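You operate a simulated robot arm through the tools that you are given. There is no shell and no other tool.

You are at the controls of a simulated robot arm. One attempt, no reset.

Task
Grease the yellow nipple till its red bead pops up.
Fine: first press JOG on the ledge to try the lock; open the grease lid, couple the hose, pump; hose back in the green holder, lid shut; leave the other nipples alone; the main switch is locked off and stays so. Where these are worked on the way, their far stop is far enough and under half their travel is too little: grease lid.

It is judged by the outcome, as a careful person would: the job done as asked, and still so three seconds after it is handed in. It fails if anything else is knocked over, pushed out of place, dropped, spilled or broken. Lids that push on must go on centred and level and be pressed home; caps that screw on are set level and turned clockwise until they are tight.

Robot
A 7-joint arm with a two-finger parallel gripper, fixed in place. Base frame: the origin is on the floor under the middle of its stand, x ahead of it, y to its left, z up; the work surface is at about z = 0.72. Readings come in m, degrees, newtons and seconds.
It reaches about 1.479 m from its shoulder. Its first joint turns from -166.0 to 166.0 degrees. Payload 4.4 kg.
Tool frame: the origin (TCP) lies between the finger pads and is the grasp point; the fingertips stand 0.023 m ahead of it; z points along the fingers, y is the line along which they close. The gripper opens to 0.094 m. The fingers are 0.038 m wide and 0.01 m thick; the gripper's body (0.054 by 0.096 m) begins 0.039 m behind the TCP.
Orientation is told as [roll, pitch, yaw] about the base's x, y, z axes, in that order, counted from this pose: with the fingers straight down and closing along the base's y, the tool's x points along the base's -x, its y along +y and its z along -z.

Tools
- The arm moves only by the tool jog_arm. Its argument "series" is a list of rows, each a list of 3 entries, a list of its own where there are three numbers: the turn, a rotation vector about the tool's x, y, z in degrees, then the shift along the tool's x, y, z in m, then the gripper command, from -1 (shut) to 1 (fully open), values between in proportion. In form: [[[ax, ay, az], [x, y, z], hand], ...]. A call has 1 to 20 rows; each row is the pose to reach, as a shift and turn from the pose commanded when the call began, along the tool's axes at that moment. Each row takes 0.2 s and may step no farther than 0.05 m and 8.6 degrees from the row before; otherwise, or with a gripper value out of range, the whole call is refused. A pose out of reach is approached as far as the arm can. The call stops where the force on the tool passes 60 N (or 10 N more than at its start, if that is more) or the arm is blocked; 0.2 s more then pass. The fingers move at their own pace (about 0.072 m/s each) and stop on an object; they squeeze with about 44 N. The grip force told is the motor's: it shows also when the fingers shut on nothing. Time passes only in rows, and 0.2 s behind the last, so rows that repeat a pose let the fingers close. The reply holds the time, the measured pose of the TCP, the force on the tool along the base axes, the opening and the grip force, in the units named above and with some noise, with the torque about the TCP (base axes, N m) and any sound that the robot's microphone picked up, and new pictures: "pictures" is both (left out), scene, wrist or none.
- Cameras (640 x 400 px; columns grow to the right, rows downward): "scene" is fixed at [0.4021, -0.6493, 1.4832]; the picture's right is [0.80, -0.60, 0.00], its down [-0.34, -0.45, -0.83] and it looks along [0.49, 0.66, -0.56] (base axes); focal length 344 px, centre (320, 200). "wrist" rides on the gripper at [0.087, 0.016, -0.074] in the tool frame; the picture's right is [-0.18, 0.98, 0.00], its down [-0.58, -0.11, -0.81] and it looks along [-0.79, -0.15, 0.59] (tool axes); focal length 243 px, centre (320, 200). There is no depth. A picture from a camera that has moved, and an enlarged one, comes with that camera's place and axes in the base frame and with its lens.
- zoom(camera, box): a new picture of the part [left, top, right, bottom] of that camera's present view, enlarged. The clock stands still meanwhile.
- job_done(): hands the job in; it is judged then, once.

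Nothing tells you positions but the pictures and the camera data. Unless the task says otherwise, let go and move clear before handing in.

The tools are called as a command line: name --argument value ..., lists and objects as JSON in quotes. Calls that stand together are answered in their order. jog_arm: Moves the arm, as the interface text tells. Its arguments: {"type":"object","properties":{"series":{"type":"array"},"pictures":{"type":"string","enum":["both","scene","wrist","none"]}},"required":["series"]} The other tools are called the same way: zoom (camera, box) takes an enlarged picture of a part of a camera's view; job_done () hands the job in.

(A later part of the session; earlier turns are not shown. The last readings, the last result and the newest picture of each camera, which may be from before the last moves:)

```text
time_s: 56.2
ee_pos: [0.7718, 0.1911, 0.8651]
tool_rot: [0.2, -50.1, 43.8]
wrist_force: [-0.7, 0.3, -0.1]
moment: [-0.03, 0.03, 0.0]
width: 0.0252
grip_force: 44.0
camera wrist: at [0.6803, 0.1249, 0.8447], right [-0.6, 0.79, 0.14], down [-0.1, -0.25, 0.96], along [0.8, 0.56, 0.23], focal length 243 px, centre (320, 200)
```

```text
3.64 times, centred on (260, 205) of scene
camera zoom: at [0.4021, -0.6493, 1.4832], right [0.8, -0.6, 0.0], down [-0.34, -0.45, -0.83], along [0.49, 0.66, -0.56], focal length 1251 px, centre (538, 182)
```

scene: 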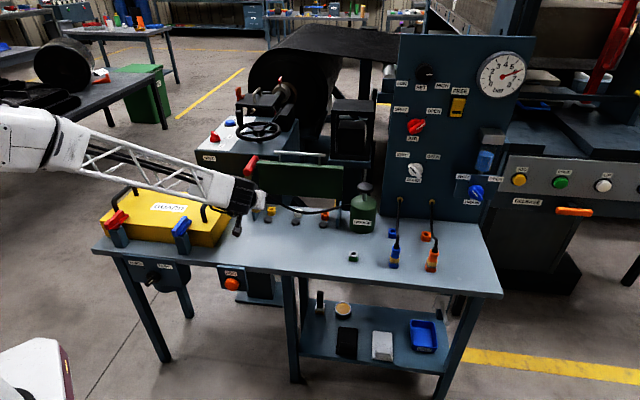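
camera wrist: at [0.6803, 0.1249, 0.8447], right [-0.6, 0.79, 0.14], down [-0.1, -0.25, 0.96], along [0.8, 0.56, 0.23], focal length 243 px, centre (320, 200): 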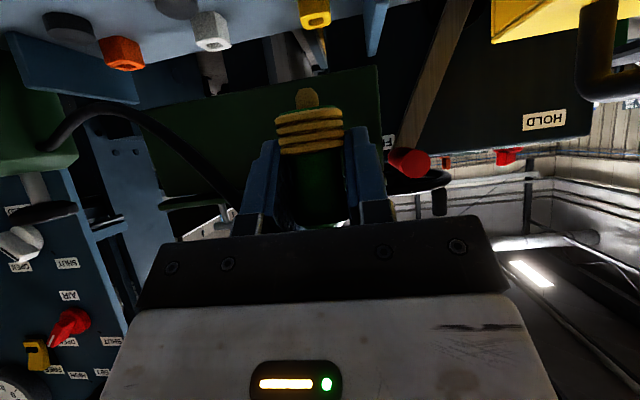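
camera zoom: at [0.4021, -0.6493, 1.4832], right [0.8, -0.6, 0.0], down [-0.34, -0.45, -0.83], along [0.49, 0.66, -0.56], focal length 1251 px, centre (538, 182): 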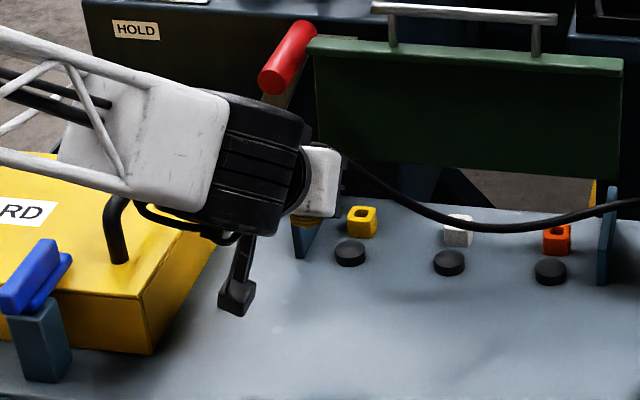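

I see the nipple's hole at about pixel (317, 21). To get a precise offset, I'll view the green holder from the same relative pose and compare the two.

zoom --camera "wrist" --box '[280, 0, 360, 50]'

jog_arm --series '[[[0, 0, 0], [0.015, -0.04, -0.018], -1], [[0, 0, 0], [0.0301, -0.08, -0.036], -1], [[0, 0, 0], [0.0451, -0.12, -0.054], -1], [[0, 0, 0], [0.0602, -0.16, -0.072], -1], [[0, 0, 0], [0.0752, -0.2, -0.0899], -1], [[0, 0, 0], [0.0902, -0.24, -0.1079], -1], [[0, 0, 0], [0.1053, -0.28, -0.1259], -1], [[0, 0, 0], [0.1203, -0.32, -0.1439], -1], [[0, 0, 0], [0.1203, -0.32, -0.1439], -1]]' --pictures "wrist"

zoom --camera "wrist" --box '[280, 0, 360, 50]'

```text
8.00 times, centred on (320, 25) of wrist
camera zoom: at [0.6803, 0.1249, 0.8447], right [-0.6, 0.79, 0.14], down [-0.1, -0.25, 0.96], along [0.8, 0.56, 0.23], focal length 1941 px, centre (320, 1600)
```

zoom: 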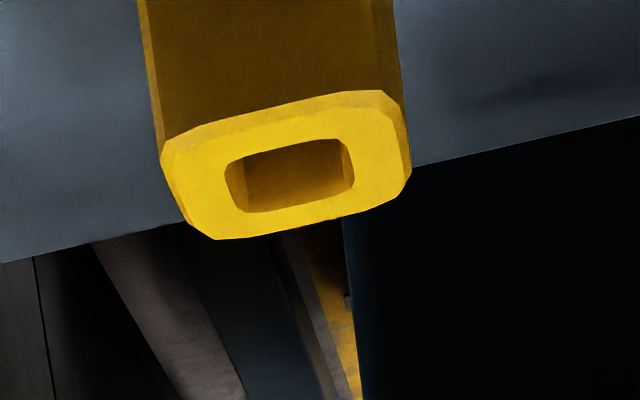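

```text
time_s: 58.2
ee_pos: [0.8601, -0.1685, 0.8654]
tool_rot: [0.2, -49.9, 43.8]
wrist_force: [-0.3, 0.6, -1.2]
moment: [0.03, 0.03, -0.01]
width: 0.0251
grip_force: 43.9
camera wrist: at [0.7684, -0.2343, 0.8457], right [-0.6, 0.79, 0.14], down [-0.1, -0.25, 0.96], along [0.8, 0.56, 0.23], focal length 243 px, centre (320, 200)
```

wrist: 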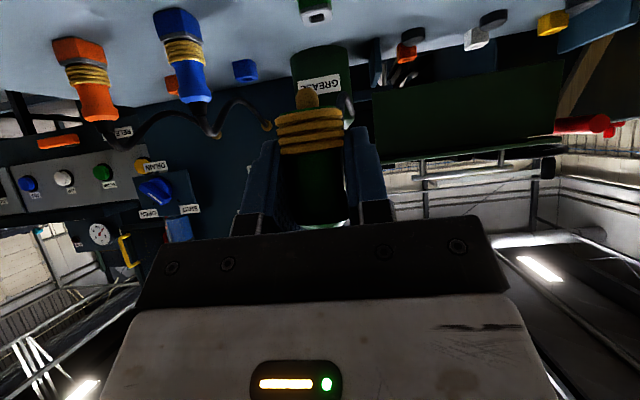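

```text
8.00 times, centred on (320, 25) of wrist
camera zoom: at [0.7684, -0.2343, 0.8457], right [-0.6, 0.79, 0.14], down [-0.1, -0.25, 0.96], along [0.8, 0.56, 0.23], focal length 1941 px, centre (320, 1600)
```

zoom: 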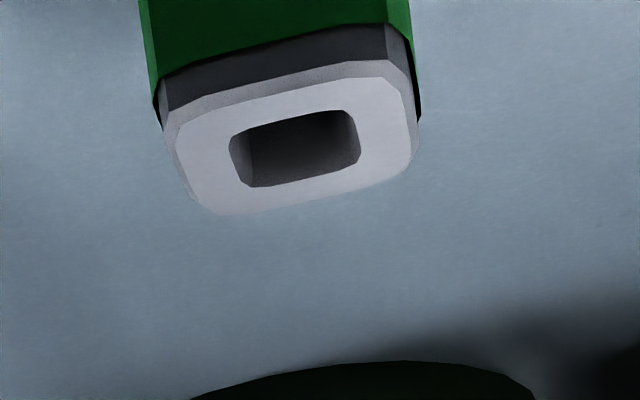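

The two views agree well: the nipple is about 0.194 m forward and 0.319 m left of the holder, at the same height. The fingertips would come very close to the open lid with this grasp, so I'll re-seat the coupler in its holder and grip it closer to the fingertips.

jog_arm --series '[[[0, 0, 0], [-0.0289, 0, 0.0345], -1], [[0, 0, 0], [-0.0579, 0, 0.069], -1], [[0, 0, 0], [-0.0868, 0, 0.1035], -1], [[0, 0, 0], [-0.06, 0, 0.126], -1], [[0, 0, 0], [-0.0332, 0, 0.1485], -1], [[0, 0, 0], [-0.0291, 0, 0.1519], -1], [[0, 0, 0], [-0.0291, 0, 0.1519], -1]]' --pictures "wrist"

zoom --camera "wrist" --box '[240, 0, 400, 150]'

```text
time_s: 59.8
ee_pos: [0.9581, -0.074, 0.7896]
tool_rot: [0.2, -50.0, 43.8]
wrist_force: [-0.8, 0.8, -0.4]
moment: [-0.04, 0.01, 0.0]
width: 0.0254
grip_force: 44.3
camera wrist: at [0.8649, -0.1403, 0.7697], right [-0.6, 0.79, 0.14], down [-0.1, -0.25, 0.96], along [0.8, 0.56, 0.23], focal length 243 px, centre (320, 200)
```

wrist: 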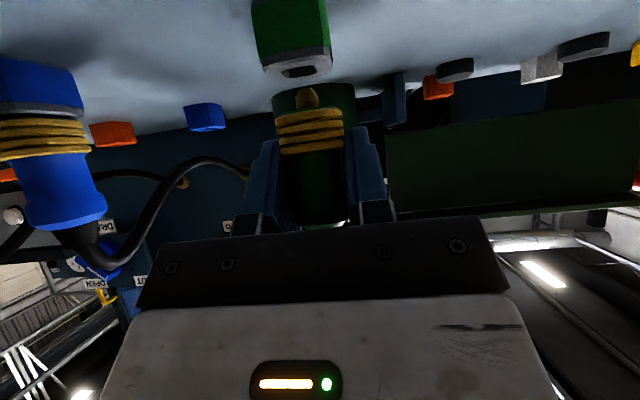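

```text
2.67 times, centred on (320, 75) of wrist
camera zoom: at [0.8649, -0.1403, 0.7697], right [-0.6, 0.79, 0.14], down [-0.1, -0.25, 0.96], along [0.8, 0.56, 0.23], focal length 647 px, centre (320, 533)
```

zoom: 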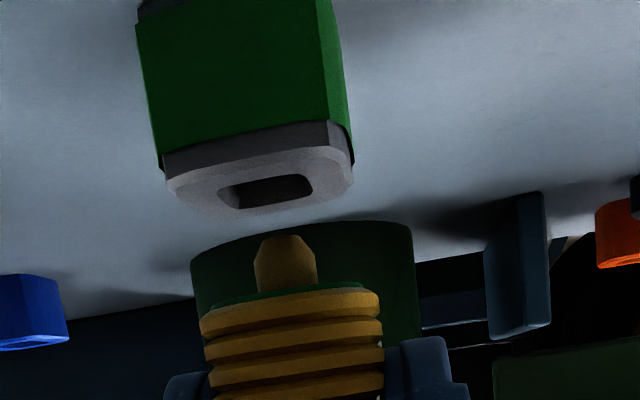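

jog_arm --series '[[[0, 0, 0], [0.0038, 0, 0.0032], -1], [[0, 0, 0], [0.0077, 0, 0.0064], -1], [[0, 0, 0], [0.0096, 0, 0.008], -1], [[0, 0, 0], [0.0115, 0, 0.0096], -1]]' --pictures "wrist"

zoom --camera "wrist" --box '[240, 0, 400, 150]'

```text
time_s: 60.8
ee_pos: [0.9562, -0.0746, 0.7764]
tool_rot: [0.2, -50.0, 43.9]
wrist_force: [-3.7, 0.9, 5.8]
moment: [0.02, 0.21, 0.03]
width: 0.0253
grip_force: 43.3
camera wrist: at [0.8646, -0.141, 0.7549], right [-0.6, 0.79, 0.14], down [-0.1, -0.25, 0.96], along [0.8, 0.56, 0.23], focal length 243 px, centre (320, 200)
```

wrist: 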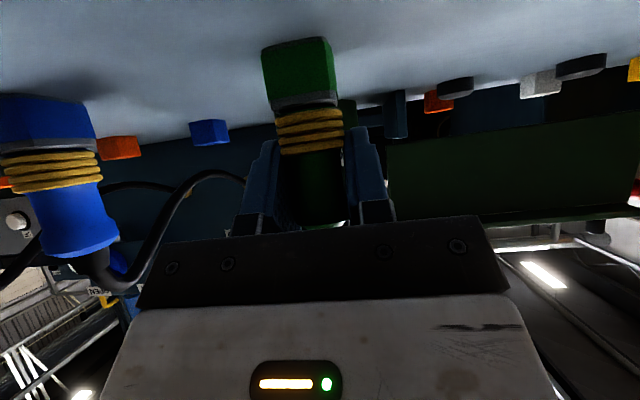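

```text
2.67 times, centred on (320, 75) of wrist
camera zoom: at [0.8646, -0.141, 0.7549], right [-0.6, 0.79, 0.14], down [-0.1, -0.25, 0.96], along [0.8, 0.56, 0.23], focal length 647 px, centre (320, 533)
```

zoom: 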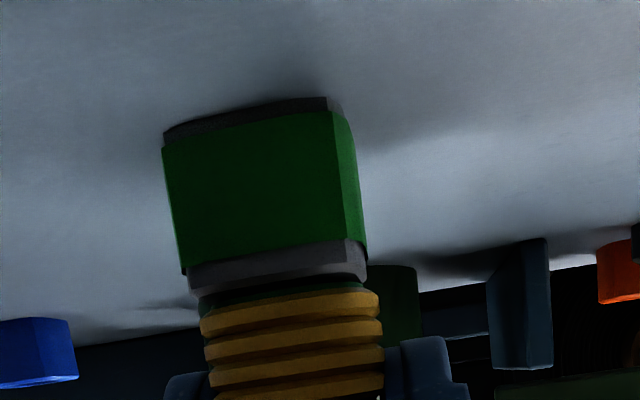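

jog_arm --series '[[[0, 0, 0], [0, 0, 0], -0.1], [[0, 0, 0], [0, 0, 0], -0.1], [[0, 0, 0], [0.0027, 0, -0.0055], -0.1], [[0, 0, 0], [0.0054, 0, -0.0111], -0.1], [[0, 0, 0], [0.0054, 0, -0.0111], -0.1]]' --pictures "wrist"

zoom --camera "wrist" --box '[200, 0, 440, 220]'

```text
time_s: 62.0
ee_pos: [0.9482, -0.0831, 0.7775]
tool_rot: [0.3, -50.0, 43.8]
wrist_force: [-0.3, -0.2, 0.9]
moment: [0.02, 0.01, 0.02]
width: 0.0425
grip_force: 0.0
camera wrist: at [0.856, -0.1489, 0.757], right [-0.6, 0.79, 0.14], down [-0.1, -0.25, 0.96], along [0.8, 0.56, 0.23], focal length 243 px, centre (320, 200)
```

wrist: 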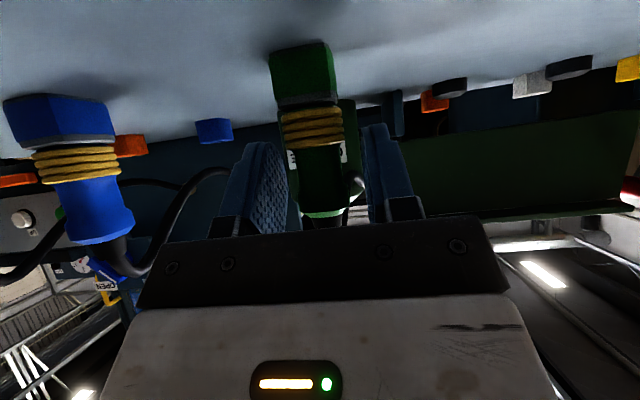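

```text
1.82 times, centred on (320, 110) of wrist
camera zoom: at [0.856, -0.1489, 0.757], right [-0.6, 0.79, 0.14], down [-0.1, -0.25, 0.96], along [0.8, 0.56, 0.23], focal length 441 px, centre (320, 364)
```

zoom: 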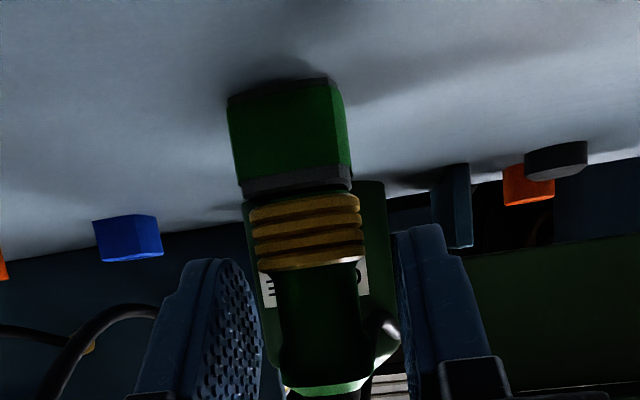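

jog_arm --series '[[[0, 0, 0], [0, 0, 0], -1], [[0, 0, 0], [0, 0, 0], -1], [[0, 0, 0], [0, 0, 0], -1]]' --pictures "none"

jog_arm --series '[[[0, 0, 0], [-0.0038, 0, -0.0032], -1], [[0, 0, 0], [-0.0077, 0, -0.0064], -1], [[0, 0, 0], [-0.0115, 0, -0.0096], -1], [[0, 0, 0], [-0.0153, 0, -0.0129], -1]]' --pictures "wrist"

zoom --camera "wrist" --box '[200, 0, 440, 220]'

```text
time_s: 62.8
ee_pos: [0.9486, -0.0825, 0.7766]
tool_rot: [0.3, -50.0, 43.8]
wrist_force: [6.3, -3.7, -1.9]
moment: [-0.17, -0.21, 0.01]
width: 0.0253
grip_force: 44.4
```

```text
time_s: 63.8
ee_pos: [0.947, -0.0828, 0.7967]
tool_rot: [0.2, -50.0, 43.7]
wrist_force: [0.7, -0.6, -0.4]
moment: [-0.03, 0.0, 0.01]
width: 0.0255
grip_force: 43.8
camera wrist: at [0.8559, -0.149, 0.7764], right [-0.6, 0.79, 0.14], down [-0.1, -0.25, 0.96], along [0.8, 0.56, 0.23], focal length 243 px, centre (320, 200)
```

wrist: 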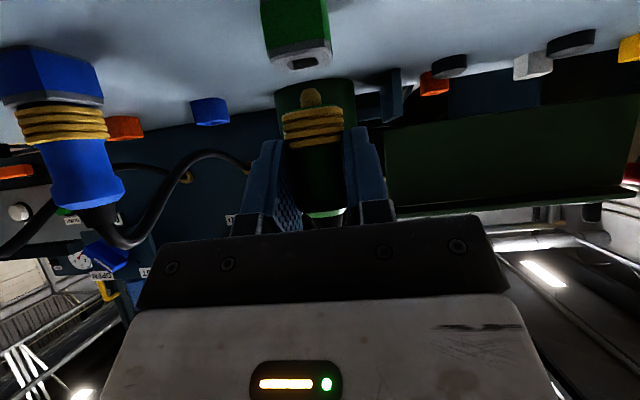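

```text
1.82 times, centred on (320, 110) of wrist
camera zoom: at [0.8559, -0.149, 0.7764], right [-0.6, 0.79, 0.14], down [-0.1, -0.25, 0.96], along [0.8, 0.56, 0.23], focal length 441 px, centre (320, 364)
```

zoom: 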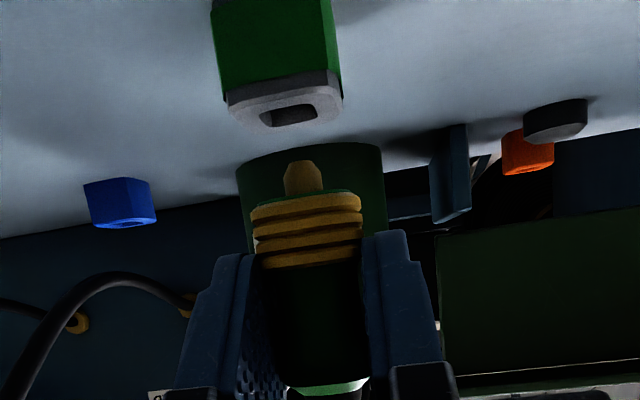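

jog_arm --series '[[[0, 0, 0], [-0.0306, 0, -0.0257], -1], [[0, 0, 0], [-0.0462, 0.0398, -0.0071], -1], [[0, 0, 0], [-0.0618, 0.0795, 0.0115], -1], [[0, 0, 0], [-0.0774, 0.1193, 0.0301], -1], [[0, 0, 0], [-0.093, 0.159, 0.0487], -1], [[0, 0, 0], [-0.1086, 0.1988, 0.0673], -1], [[0, 0, 0], [-0.1243, 0.2385, 0.0859], -1], [[0, 0, 0], [-0.1398, 0.2783, 0.1044], -1], [[0, 0, 0], [-0.1554, 0.318, 0.1231], -1], [[0, 0, 0], [-0.1554, 0.318, 0.1231], -1]]' --pictures "both"

zoom --camera "wrist" --box '[200, 0, 440, 220]'

zoom --camera "scene" --box '[220, 150, 320, 240]'

```text
time_s: 66.0
ee_pos: [0.8648, 0.2815, 0.8361]
tool_rot: [0.2, -50.0, 43.7]
wrist_force: [0.7, -0.2, -0.5]
moment: [-0.01, 0.01, 0.0]
width: 0.0251
grip_force: 43.8
camera wrist: at [0.7731, 0.2155, 0.8169], right [-0.6, 0.79, 0.14], down [-0.1, -0.25, 0.96], along [0.8, 0.56, 0.23], focal length 243 px, centre (320, 200)
```

scene: 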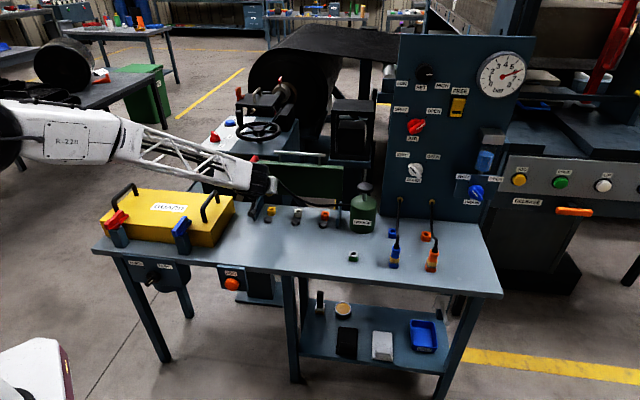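
wrist: 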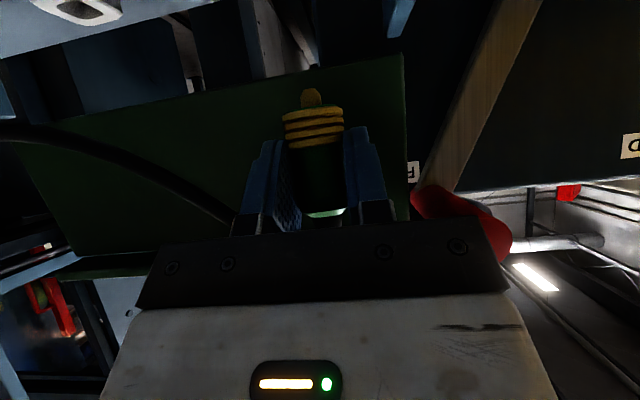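

```text
1.82 times, centred on (320, 110) of wrist
camera zoom: at [0.7731, 0.2155, 0.8169], right [-0.6, 0.79, 0.14], down [-0.1, -0.25, 0.96], along [0.8, 0.56, 0.23], focal length 441 px, centre (320, 364)
```

zoom: 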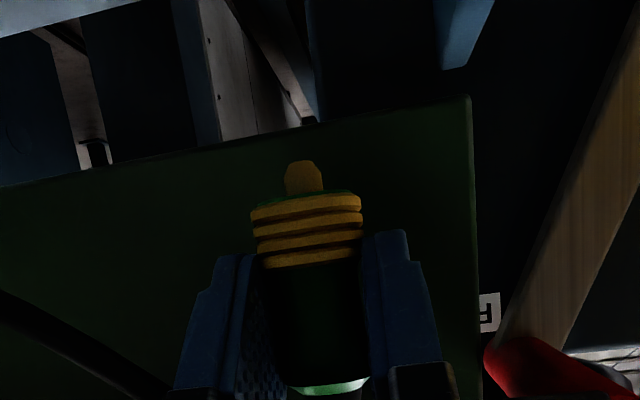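

```text
4.44 times, centred on (270, 195) of scene
camera zoom: at [0.4021, -0.6493, 1.4832], right [0.8, -0.6, 0.0], down [-0.34, -0.45, -0.83], along [0.49, 0.66, -0.56], focal length 1529 px, centre (542, 222)
```

zoom: 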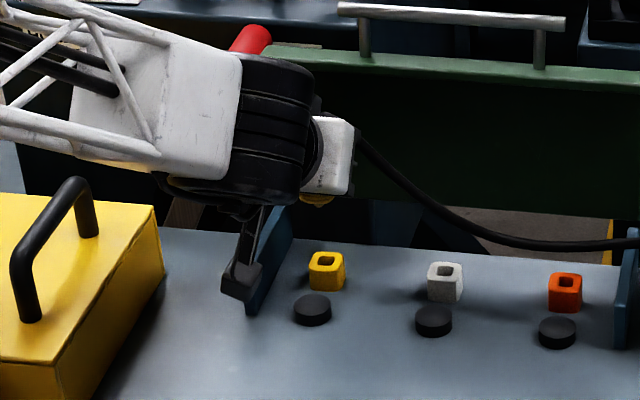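

jog_arm --series '[[[0, 0, 0], [0.0102, 0, 0.0086], -1], [[0, 0, 0], [0.0204, 0, 0.0171], -1], [[0, 0, 0], [0.0306, 0, 0.0257], -1], [[0, 0, 0], [0.0306, 0, 0.0257], -1]]' --pictures "both"

zoom --camera "wrist" --box '[200, 0, 440, 220]'

zoom --camera "scene" --box '[220, 150, 320, 240]'

```text
time_s: 67.0
ee_pos: [0.8658, 0.2818, 0.7966]
tool_rot: [0.2, -50.0, 43.8]
wrist_force: [-0.4, -0.5, -1.1]
moment: [0.0, 0.01, -0.01]
width: 0.0252
grip_force: 44.1
camera wrist: at [0.7736, 0.2146, 0.7773], right [-0.6, 0.79, 0.14], down [-0.1, -0.25, 0.96], along [0.8, 0.56, 0.23], focal length 243 px, centre (320, 200)
```

scene: 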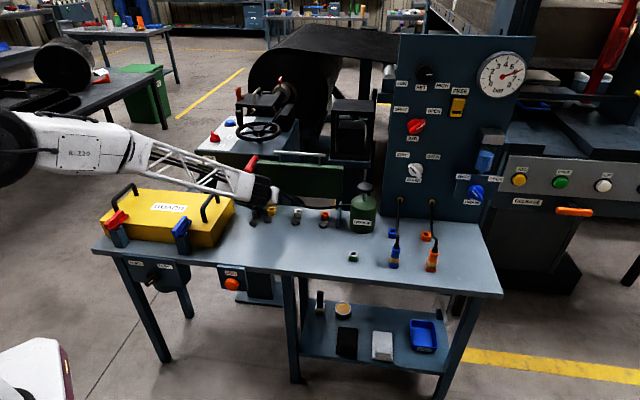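
wrist: 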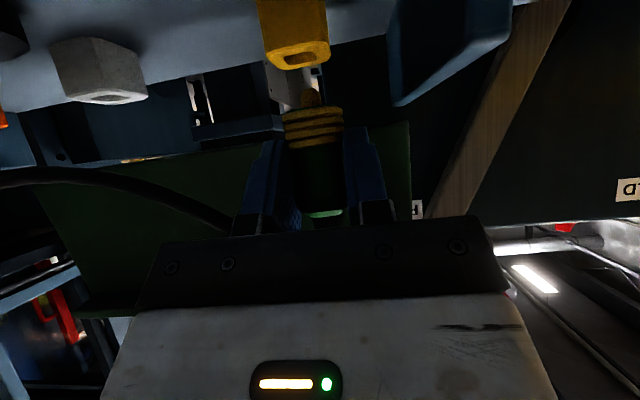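

```text
1.82 times, centred on (320, 110) of wrist
camera zoom: at [0.7736, 0.2146, 0.7773], right [-0.6, 0.79, 0.14], down [-0.1, -0.25, 0.96], along [0.8, 0.56, 0.23], focal length 441 px, centre (320, 364)
```

zoom: 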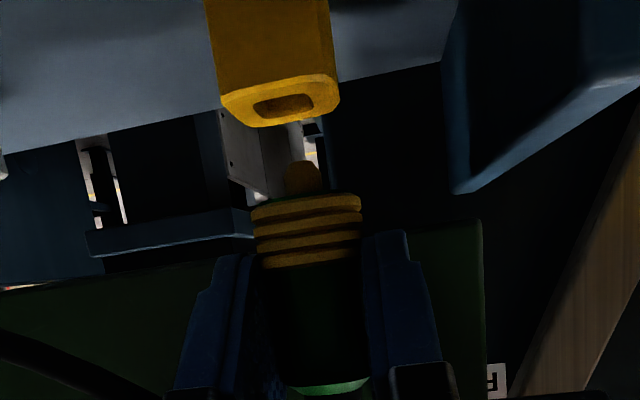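

```text
4.44 times, centred on (270, 195) of scene
camera zoom: at [0.4021, -0.6493, 1.4832], right [0.8, -0.6, 0.0], down [-0.34, -0.45, -0.83], along [0.49, 0.66, -0.56], focal length 1529 px, centre (542, 222)
```

zoom: 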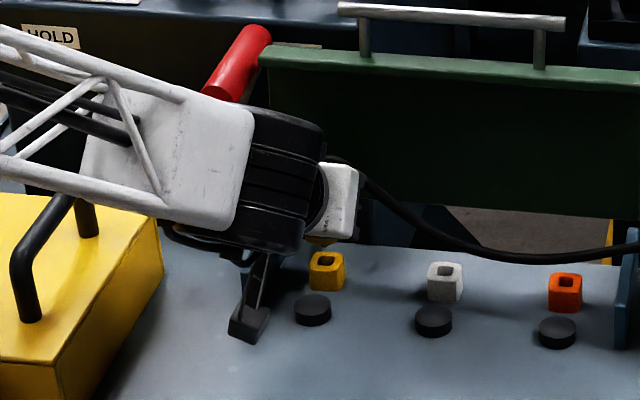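

The nipple's hole sits a few millimetres nearer than I assumed, so I'll back off 5 mm and begin lowering while watching the forces.

zoom --camera "wrist" --box '[270, 30, 350, 110]'

jog_arm --series '[[[0, 0, 0], [0.0032, 0, -0.0038], -1], [[0, 0, 0], [0.0061, 0, -0.0014], -1], [[0, 0, 0], [0.0061, 0, -0.0014], -1]]' --pictures "wrist"

zoom --camera "wrist" --box '[270, 30, 350, 110]'

```text
5.00 times, centred on (310, 70) of wrist
camera zoom: at [0.7736, 0.2146, 0.7773], right [-0.6, 0.79, 0.14], down [-0.1, -0.25, 0.96], along [0.8, 0.56, 0.23], focal length 1213 px, centre (370, 850)
```

zoom: 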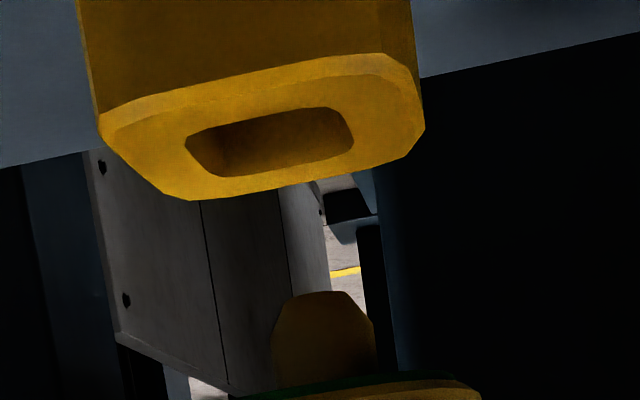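

```text
time_s: 67.8
ee_pos: [0.8625, 0.2774, 0.795]
tool_rot: [0.2, -50.0, 43.8]
wrist_force: [-1.2, 0.7, -1.0]
moment: [0.0, -0.01, 0.0]
width: 0.0251
grip_force: 44.0
camera wrist: at [0.7705, 0.2109, 0.774], right [-0.6, 0.79, 0.14], down [-0.1, -0.25, 0.96], along [0.8, 0.56, 0.23], focal length 243 px, centre (320, 200)
```

wrist: 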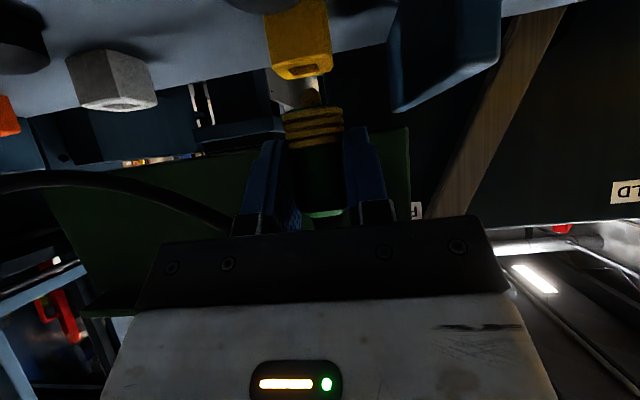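

```text
5.00 times, centred on (310, 70) of wrist
camera zoom: at [0.7705, 0.2109, 0.774], right [-0.6, 0.79, 0.14], down [-0.1, -0.25, 0.96], along [0.8, 0.56, 0.23], focal length 1213 px, centre (370, 850)
```

zoom: 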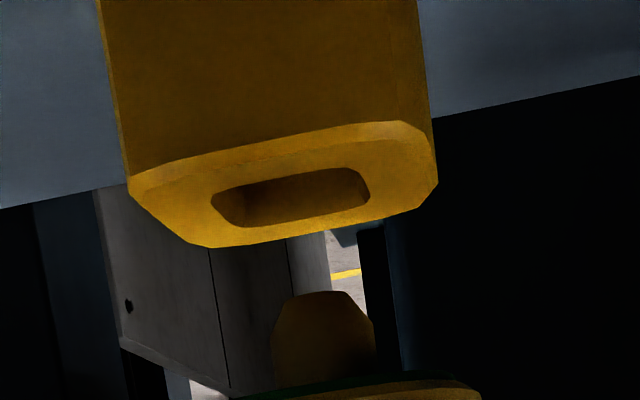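

jog_arm --series '[[[0, 0, 0], [0.0023, 0, 0.0019], -1], [[0, 0, 0], [0.0046, 0, 0.0039], -1], [[0, 0, 0], [0.0046, 0, 0.0039], -1]]' --pictures "wrist"

zoom --camera "wrist" --box '[270, 30, 350, 110]'

```text
time_s: 68.6
ee_pos: [0.8634, 0.2766, 0.787]
tool_rot: [0.3, -50.0, 43.9]
wrist_force: [-0.3, 0.5, 0.2]
moment: [0.01, 0.02, 0.01]
width: 0.0251
grip_force: 44.3
camera wrist: at [0.7711, 0.2103, 0.7676], right [-0.6, 0.79, 0.14], down [-0.1, -0.25, 0.96], along [0.8, 0.56, 0.23], focal length 243 px, centre (320, 200)
```

wrist: 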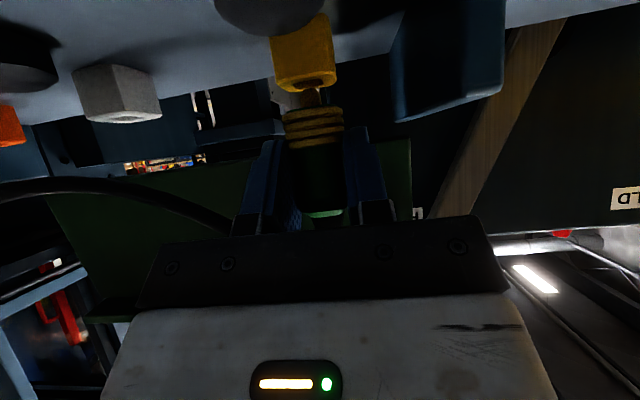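

```text
5.00 times, centred on (310, 70) of wrist
camera zoom: at [0.7711, 0.2103, 0.7676], right [-0.6, 0.79, 0.14], down [-0.1, -0.25, 0.96], along [0.8, 0.56, 0.23], focal length 1213 px, centre (370, 850)
```

zoom: 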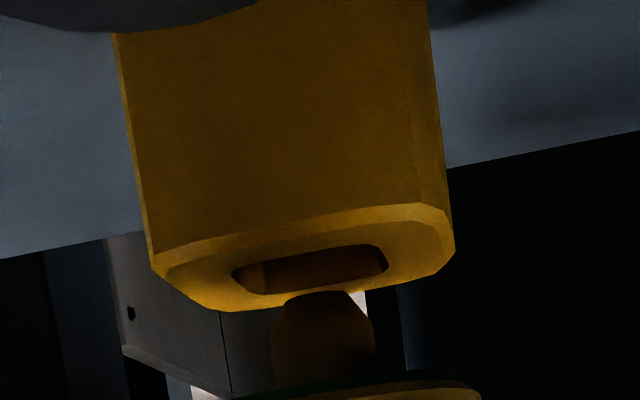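

jog_arm --series '[[[0, 0, 0], [0.0023, 0, 0.0019], -1], [[0, 0, 0], [0.0038, 0, 0.0032], -1], [[0, 0, 0], [0.0038, 0, 0.0032], -1]]' --pictures "wrist"

zoom --camera "wrist" --box '[270, 30, 350, 110]'

```text
time_s: 69.4
ee_pos: [0.8629, 0.2764, 0.7818]
tool_rot: [0.2, -49.9, 43.8]
wrist_force: [0.2, 0.4, 0.4]
moment: [-0.03, -0.02, -0.01]
width: 0.025
grip_force: 43.7
camera wrist: at [0.7717, 0.2105, 0.7621], right [-0.6, 0.79, 0.14], down [-0.1, -0.25, 0.96], along [0.8, 0.56, 0.23], focal length 243 px, centre (320, 200)
```

wrist: 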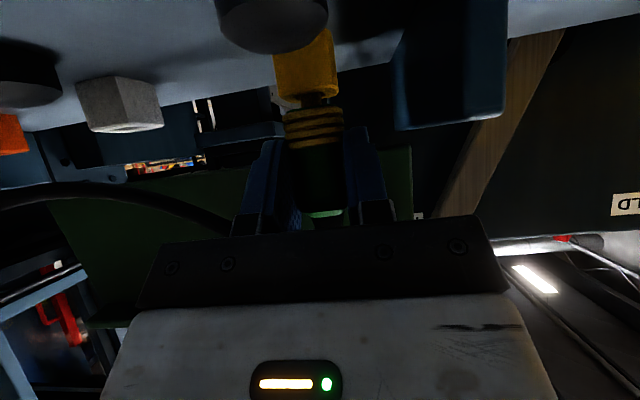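

```text
5.00 times, centred on (310, 70) of wrist
camera zoom: at [0.7717, 0.2105, 0.7621], right [-0.6, 0.79, 0.14], down [-0.1, -0.25, 0.96], along [0.8, 0.56, 0.23], focal length 1213 px, centre (370, 850)
```

zoom: 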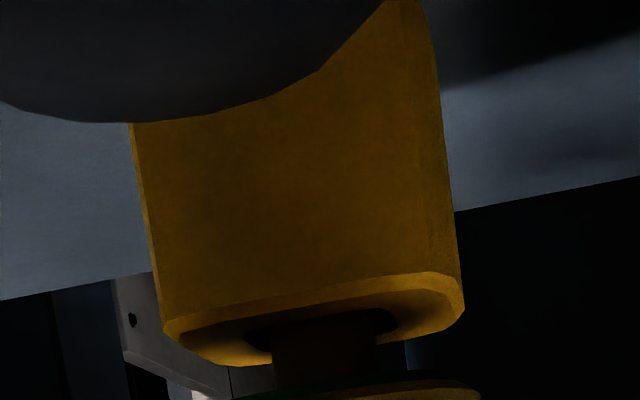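

The spigot is entering the hole with no force. I'll continue down and press it home.

jog_arm --series '[[[0, 0, 0], [0.0015, 0, 0.0013], -1], [[0, 0, 0], [0.0031, 0, 0.0026], -1], [[0, 0, 0], [0.0043, 0, 0.0036], -1]]' --pictures "wrist"

zoom --camera "wrist" --box '[270, 30, 350, 110]'

```text
time_s: 70.2
ee_pos: [0.8631, 0.2771, 0.7766]
tool_rot: [0.2, -49.9, 43.9]
wrist_force: [-0.1, 0.6, 0.0]
moment: [0.01, 0.0, -0.02]
width: 0.0255
grip_force: 44.0
camera wrist: at [0.7714, 0.2109, 0.7571], right [-0.6, 0.79, 0.14], down [-0.1, -0.25, 0.96], along [0.8, 0.56, 0.23], focal length 243 px, centre (320, 200)
```

wrist: 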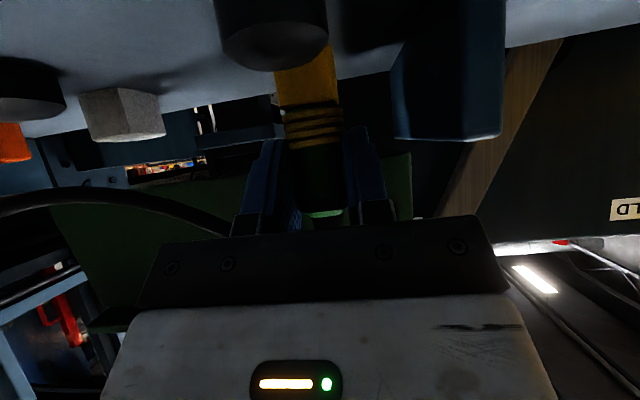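

```text
5.00 times, centred on (310, 70) of wrist
camera zoom: at [0.7714, 0.2109, 0.7571], right [-0.6, 0.79, 0.14], down [-0.1, -0.25, 0.96], along [0.8, 0.56, 0.23], focal length 1213 px, centre (370, 850)
```

zoom: 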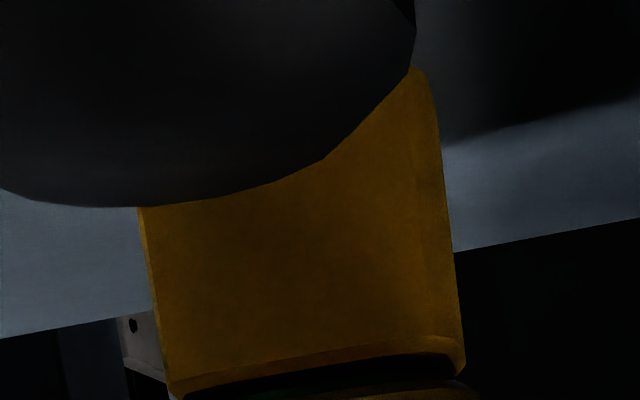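

jog_arm --series '[[[0, 0, 0], [0.0012, 0, 0.001], -1], [[0, 0, 0], [0.0023, 0, 0.0019], -1], [[0, 0, 0], [0.0035, 0, 0.0029], -1]]' --pictures "wrist"

zoom --camera "wrist" --box '[270, 30, 350, 110]'

```text
time_s: 71.0
ee_pos: [0.864, 0.2764, 0.7776]
tool_rot: [0.0, -50.2, 44.0]
wrist_force: [-21.4, 3.7, 36.1]
moment: [0.47, 0.15, 0.18]
width: 0.0255
grip_force: 44.2
camera wrist: at [0.7721, 0.2113, 0.7559], right [-0.6, 0.79, 0.14], down [-0.1, -0.25, 0.96], along [0.79, 0.56, 0.23], focal length 243 px, centre (320, 200)
```

wrist: 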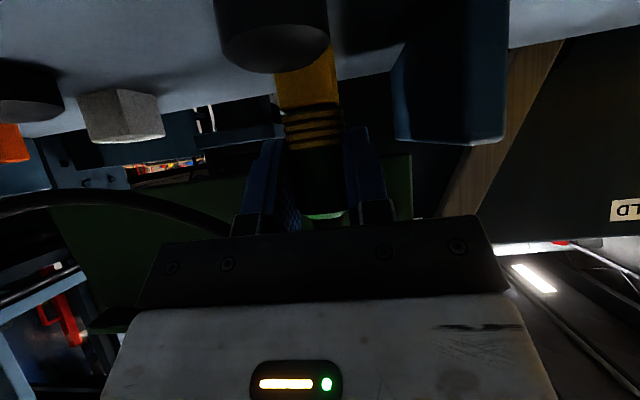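

```text
5.00 times, centred on (310, 70) of wrist
camera zoom: at [0.7721, 0.2113, 0.7559], right [-0.6, 0.79, 0.14], down [-0.1, -0.25, 0.96], along [0.79, 0.56, 0.23], focal length 1213 px, centre (370, 850)
```

zoom: 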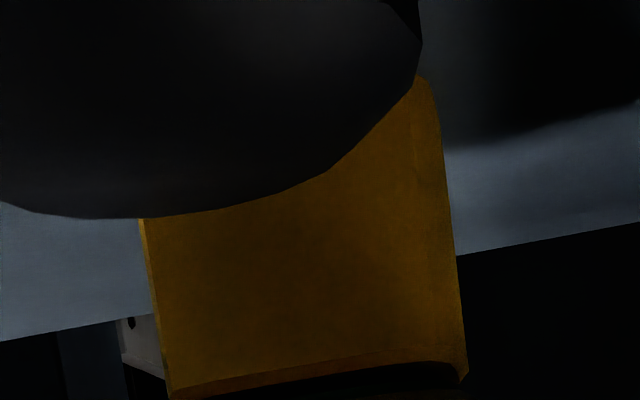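

It pressed home at 36 N at the same height as in the holder. I'll relax the press slightly and then open the fingers a little to release.

jog_arm --series '[[[0, 0, 0], [-0.0012, 0.0008, -0.001], -1], [[0, 0, 0], [-0.0019, 0.001, -0.0016], -1]]' --pictures "none"

jog_arm --series '[[[0, 0, 0], [0, 0, 0], -0.15], [[0, 0, 0], [0, 0, 0], -0.15], [[0, 0, 0], [0, 0, 0], -0.15]]' --pictures "both"

zoom --camera "wrist" --box '[200, 0, 440, 220]'

```text
time_s: 71.6
ee_pos: [0.8636, 0.2774, 0.7762]
tool_rot: [0.1, -50.2, 43.7]
wrist_force: [32.5, 6.3, 10.9]
moment: [0.45, -0.97, -0.04]
width: 0.0255
grip_force: 44.4
```

```text
time_s: 72.4
ee_pos: [0.8629, 0.2783, 0.7748]
tool_rot: [0.2, -50.0, 43.9]
wrist_force: [0.5, 0.3, -0.5]
moment: [0.01, 0.01, -0.02]
width: 0.0399
grip_force: 0.1
camera wrist: at [0.7704, 0.2117, 0.7551], right [-0.6, 0.79, 0.14], down [-0.1, -0.25, 0.96], along [0.8, 0.56, 0.23], focal length 243 px, centre (320, 200)
```

scene: 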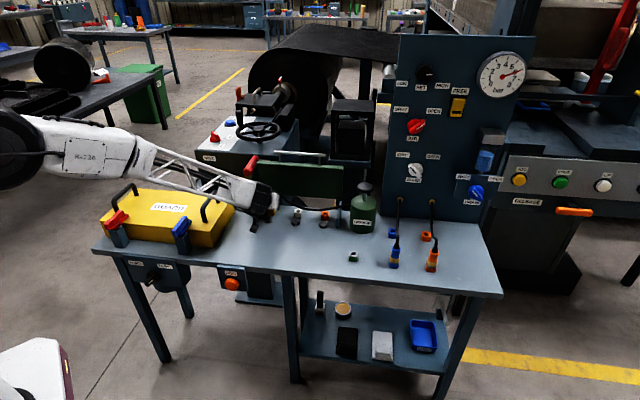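
wrist: 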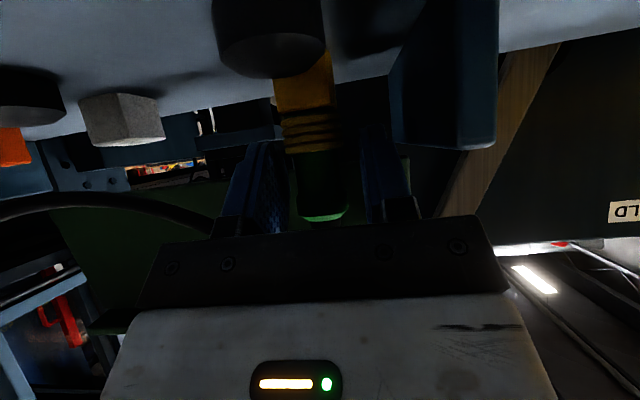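

```text
1.82 times, centred on (320, 110) of wrist
camera zoom: at [0.7704, 0.2117, 0.7551], right [-0.6, 0.79, 0.14], down [-0.1, -0.25, 0.96], along [0.8, 0.56, 0.23], focal length 441 px, centre (320, 364)
```

zoom: 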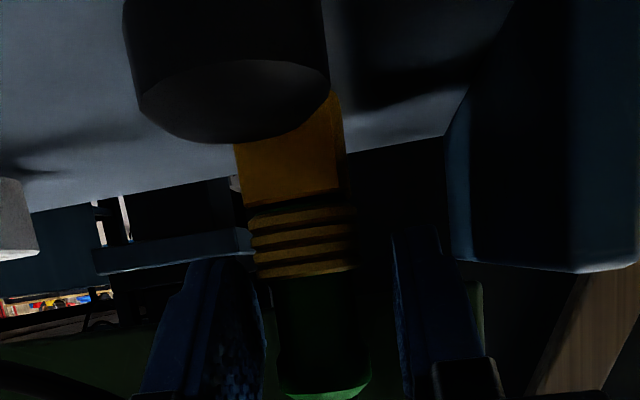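

The coupler stands upright on the yellow nipple. I'll withdraw straight back so the hose isn't touched, and then rise.

jog_arm --series '[[[0, 0, 0], [0.0096, 0, -0.0115], -0.15], [[0, 0, 0], [0.0257, 0, -0.0306], -0.15], [[0, 0, 0], [0.0514, 0, -0.0613], -0.15], [[0, 0, 0], [0.0207, 0, -0.087], -0.15], [[0, 0, 0], [-0.01, 0, -0.1127], -0.15], [[0, 0, 0], [-0.0406, 0, -0.1384], -0.15], [[0, 0, 0], [-0.0712, 0, -0.1641], -0.15]]' --pictures "both"

zoom --camera "scene" --box '[230, 150, 390, 270]'

zoom --camera "wrist" --box '[200, 0, 440, 150]'

```text
time_s: 74.0
ee_pos: [0.805, 0.2234, 0.9358]
tool_rot: [0.3, -49.9, 43.7]
wrist_force: [0.2, -0.9, -0.2]
moment: [0.02, -0.03, 0.03]
width: 0.0397
grip_force: 0.0
camera wrist: at [0.7133, 0.1577, 0.9151], right [-0.6, 0.79, 0.14], down [-0.1, -0.25, 0.96], along [0.8, 0.56, 0.23], focal length 243 px, centre (320, 200)
```

scene: 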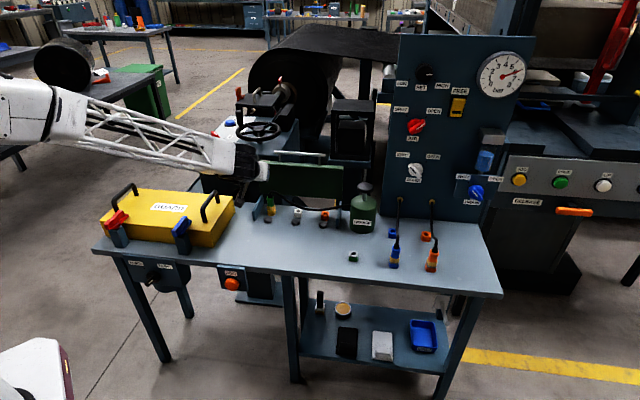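
wrist: 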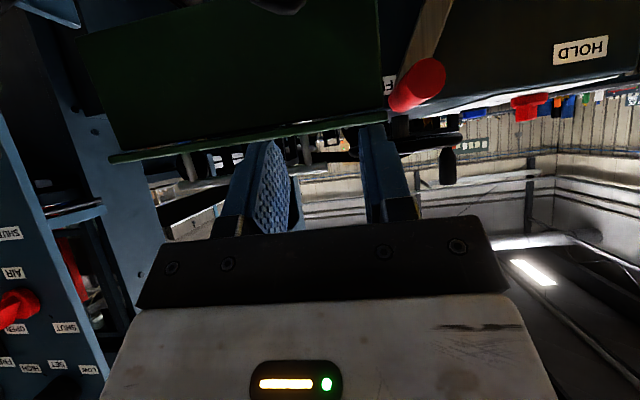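

```text
3.33 times, centred on (310, 210) of scene
camera zoom: at [0.4021, -0.6493, 1.4832], right [0.8, -0.6, 0.0], down [-0.34, -0.45, -0.83], along [0.49, 0.66, -0.56], focal length 1147 px, centre (353, 167)
```

zoom: 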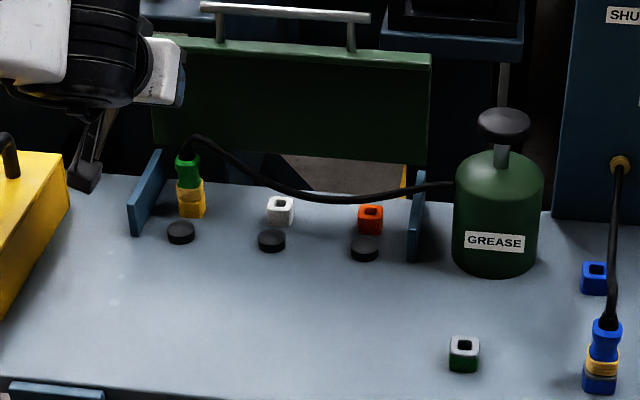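

```text
2.67 times, centred on (320, 75) of wrist
camera zoom: at [0.7133, 0.1577, 0.9151], right [-0.6, 0.79, 0.14], down [-0.1, -0.25, 0.96], along [0.8, 0.56, 0.23], focal length 647 px, centre (320, 533)
```

zoom: 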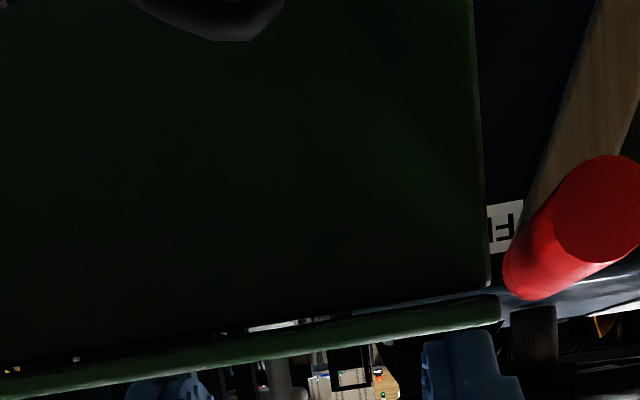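

The coupler stands straight on the yellow nipple with the hose running to the pump. Next I'll go above the pump's black knob at about (1.088, 0.024, 0.88), with the tool vertical and fingers closed, to pump it.

jog_arm --series '[[[0, 6.25, 0], [-0.0162, -0.0425, -0.003], -1], [[0, 12.5, 0], [-0.0325, -0.085, -0.006], -1], [[0, 18.75, 0], [-0.0487, -0.1275, -0.009], -1], [[0, 25, 0], [-0.065, -0.17, -0.012], -1], [[0, 31.25, 0], [-0.0812, -0.2125, -0.015], -1], [[0, 37.5, 0], [-0.0974, -0.255, -0.018], -1], [[0, 43.75, 0], [-0.1137, -0.2975, -0.021], -1], [[0, 50, 0], [-0.1299, -0.34, -0.024], -1], [[0, 50, 0], [-0.1299, -0.34, -0.024], -1]]' --pictures "both"

zoom --camera "wrist" --box '[200, 0, 440, 220]'

zoom --camera "scene" --box '[300, 120, 420, 240]'

```text
time_s: 76.0
ee_pos: [1.0891, 0.0212, 1.0503]
tool_rot: [0.1, 0.1, 43.9]
wrist_force: [-0.3, -0.2, -0.3]
moment: [0.03, -0.03, -0.02]
width: 0.0001
grip_force: 42.0
camera wrist: at [1.017, -0.0262, 1.1227], right [-0.55, 0.84, 0.0], down [0.5, 0.32, 0.81], along [0.67, 0.44, -0.59], focal length 243 px, centre (320, 200)
```

scene: 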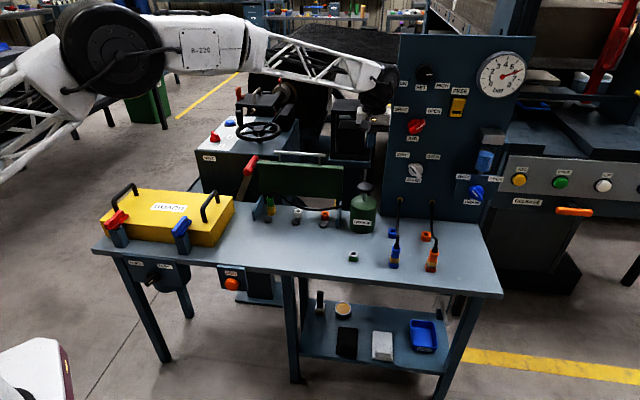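
wrist: 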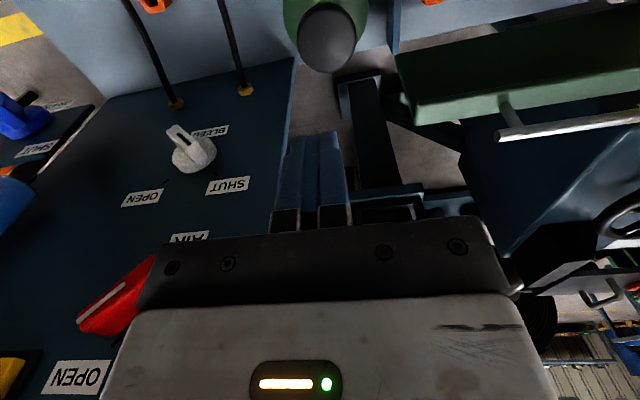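

```text
1.82 times, centred on (320, 110) of wrist
camera zoom: at [1.017, -0.0262, 1.1227], right [-0.55, 0.84, 0.0], down [0.5, 0.32, 0.81], along [0.67, 0.44, -0.59], focal length 441 px, centre (320, 364)
```

zoom: 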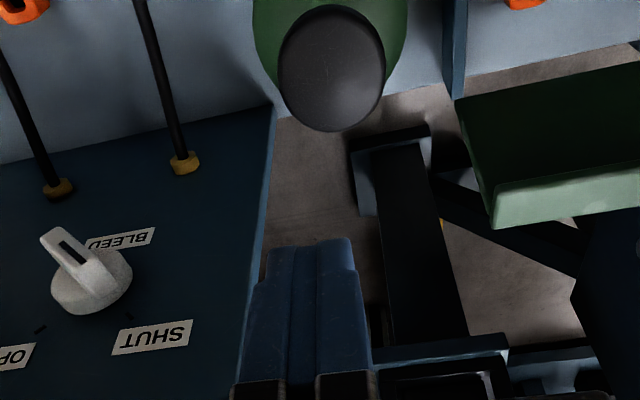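

```text
3.33 times, centred on (360, 180) of scene
camera zoom: at [0.4021, -0.6493, 1.4832], right [0.8, -0.6, 0.0], down [-0.34, -0.45, -0.83], along [0.49, 0.66, -0.56], focal length 1147 px, centre (187, 267)
```

zoom: 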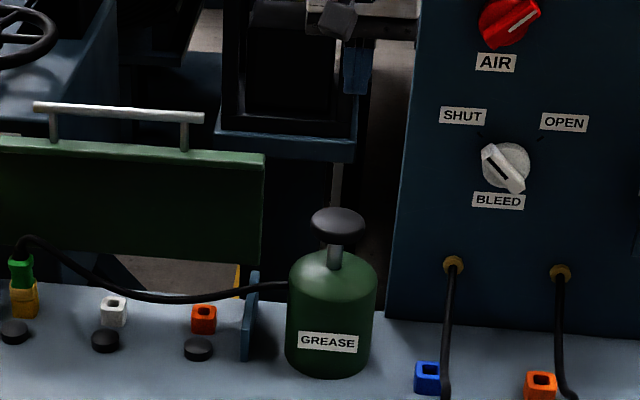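

jog_arm --series '[[[0, 0, 0], [-0.001, 0.003, 0.04], -1], [[0, 0, 0], [-0.002, 0.005, 0.08], -1], [[0, 0, 0], [-0.002, 0.005, 0.115], -1], [[0, 0, 0], [-0.002, 0.005, 0.125], -1]]' --pictures "both"

zoom --camera "wrist" --box '[200, 0, 440, 220]'

zoom --camera "scene" --box '[300, 120, 420, 240]'

```text
time_s: 77.0
ee_pos: [1.086, 0.0268, 0.9231]
tool_rot: [0.1, 0.0, 44.0]
wrist_force: [-0.6, 0.4, 0.3]
moment: [-0.04, -0.01, 0.0]
width: 0.0
grip_force: 42.8
camera wrist: at [1.0137, -0.0211, 0.9963], right [-0.55, 0.84, 0.0], down [0.49, 0.32, 0.81], along [0.67, 0.44, -0.59], focal length 243 px, centre (320, 200)
```

scene: 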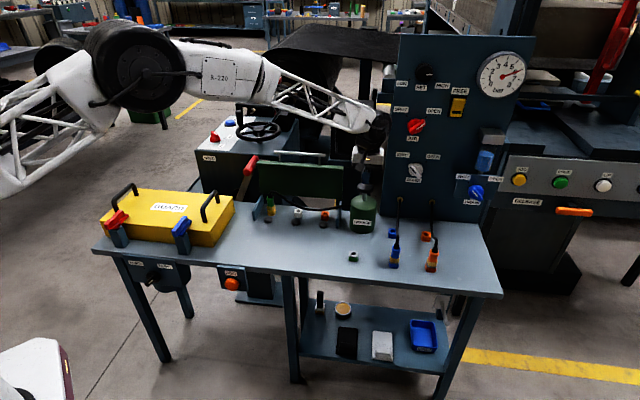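
wrist: 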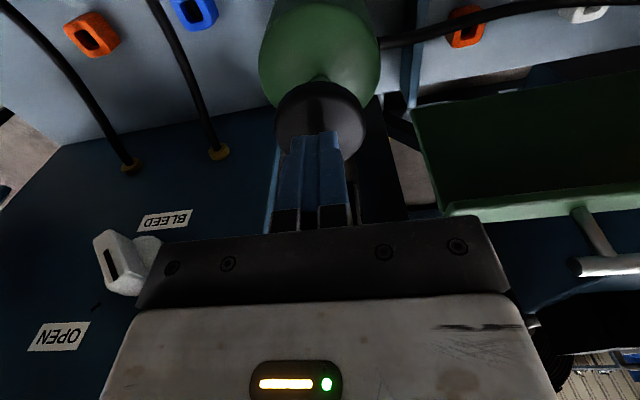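

```text
1.82 times, centred on (320, 110) of wrist
camera zoom: at [1.0137, -0.0211, 0.9963], right [-0.55, 0.84, 0.0], down [0.49, 0.32, 0.81], along [0.67, 0.44, -0.59], focal length 441 px, centre (320, 364)
```

zoom: 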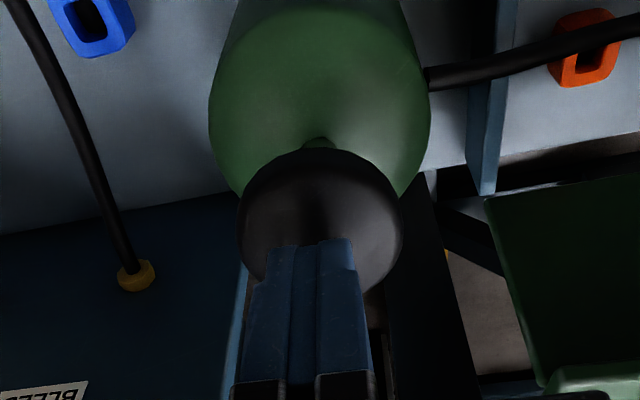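

```text
3.33 times, centred on (360, 180) of scene
camera zoom: at [0.4021, -0.6493, 1.4832], right [0.8, -0.6, 0.0], down [-0.34, -0.45, -0.83], along [0.49, 0.66, -0.56], focal length 1147 px, centre (187, 267)
```

zoom: 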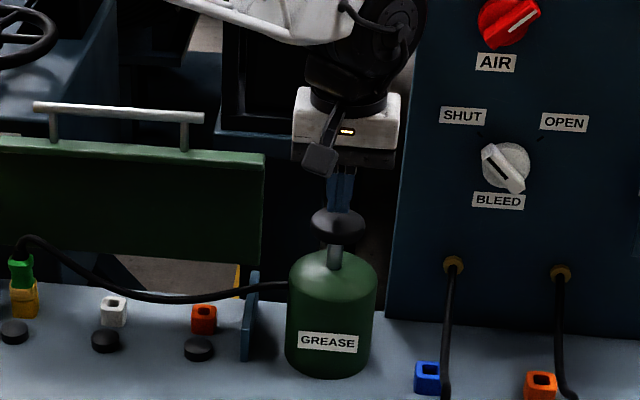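

The fingertips are right above the knob. I'll press the first stroke slowly, watching the force and the travel.

jog_arm --series '[[[0, 0, 0], [0, 0, 0.005], -1], [[0, 0, 0], [0, 0, 0.01], -1], [[0, 0, 0], [0, 0, 0.015], -1], [[0, 0, 0], [0, 0, 0.02], -1]]' --pictures "scene"

zoom --camera "scene" --box '[300, 120, 420, 240]'

```text
time_s: 78.0
ee_pos: [1.0879, 0.0269, 0.9032]
tool_rot: [0.1, 0.0, 44.0]
wrist_force: [-0.5, -1.7, 3.2]
moment: [-0.11, 0.05, 0.04]
width: 0.0
grip_force: 42.3
```

scene: 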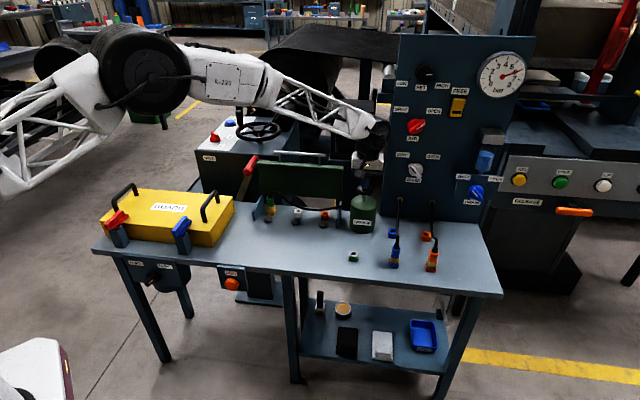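

```text
3.33 times, centred on (360, 180) of scene
camera zoom: at [0.4021, -0.6493, 1.4832], right [0.8, -0.6, 0.0], down [-0.34, -0.45, -0.83], along [0.49, 0.66, -0.56], focal length 1147 px, centre (187, 267)
```

zoom: 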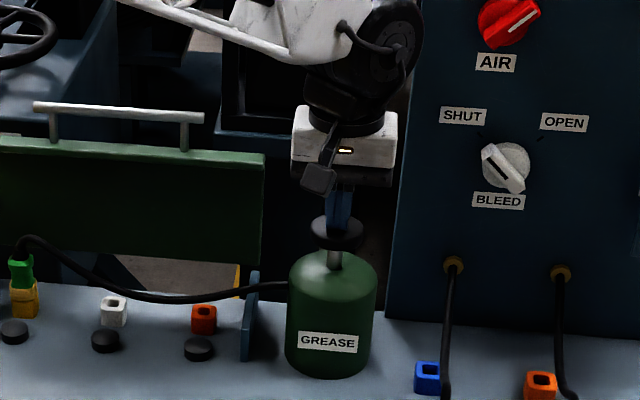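

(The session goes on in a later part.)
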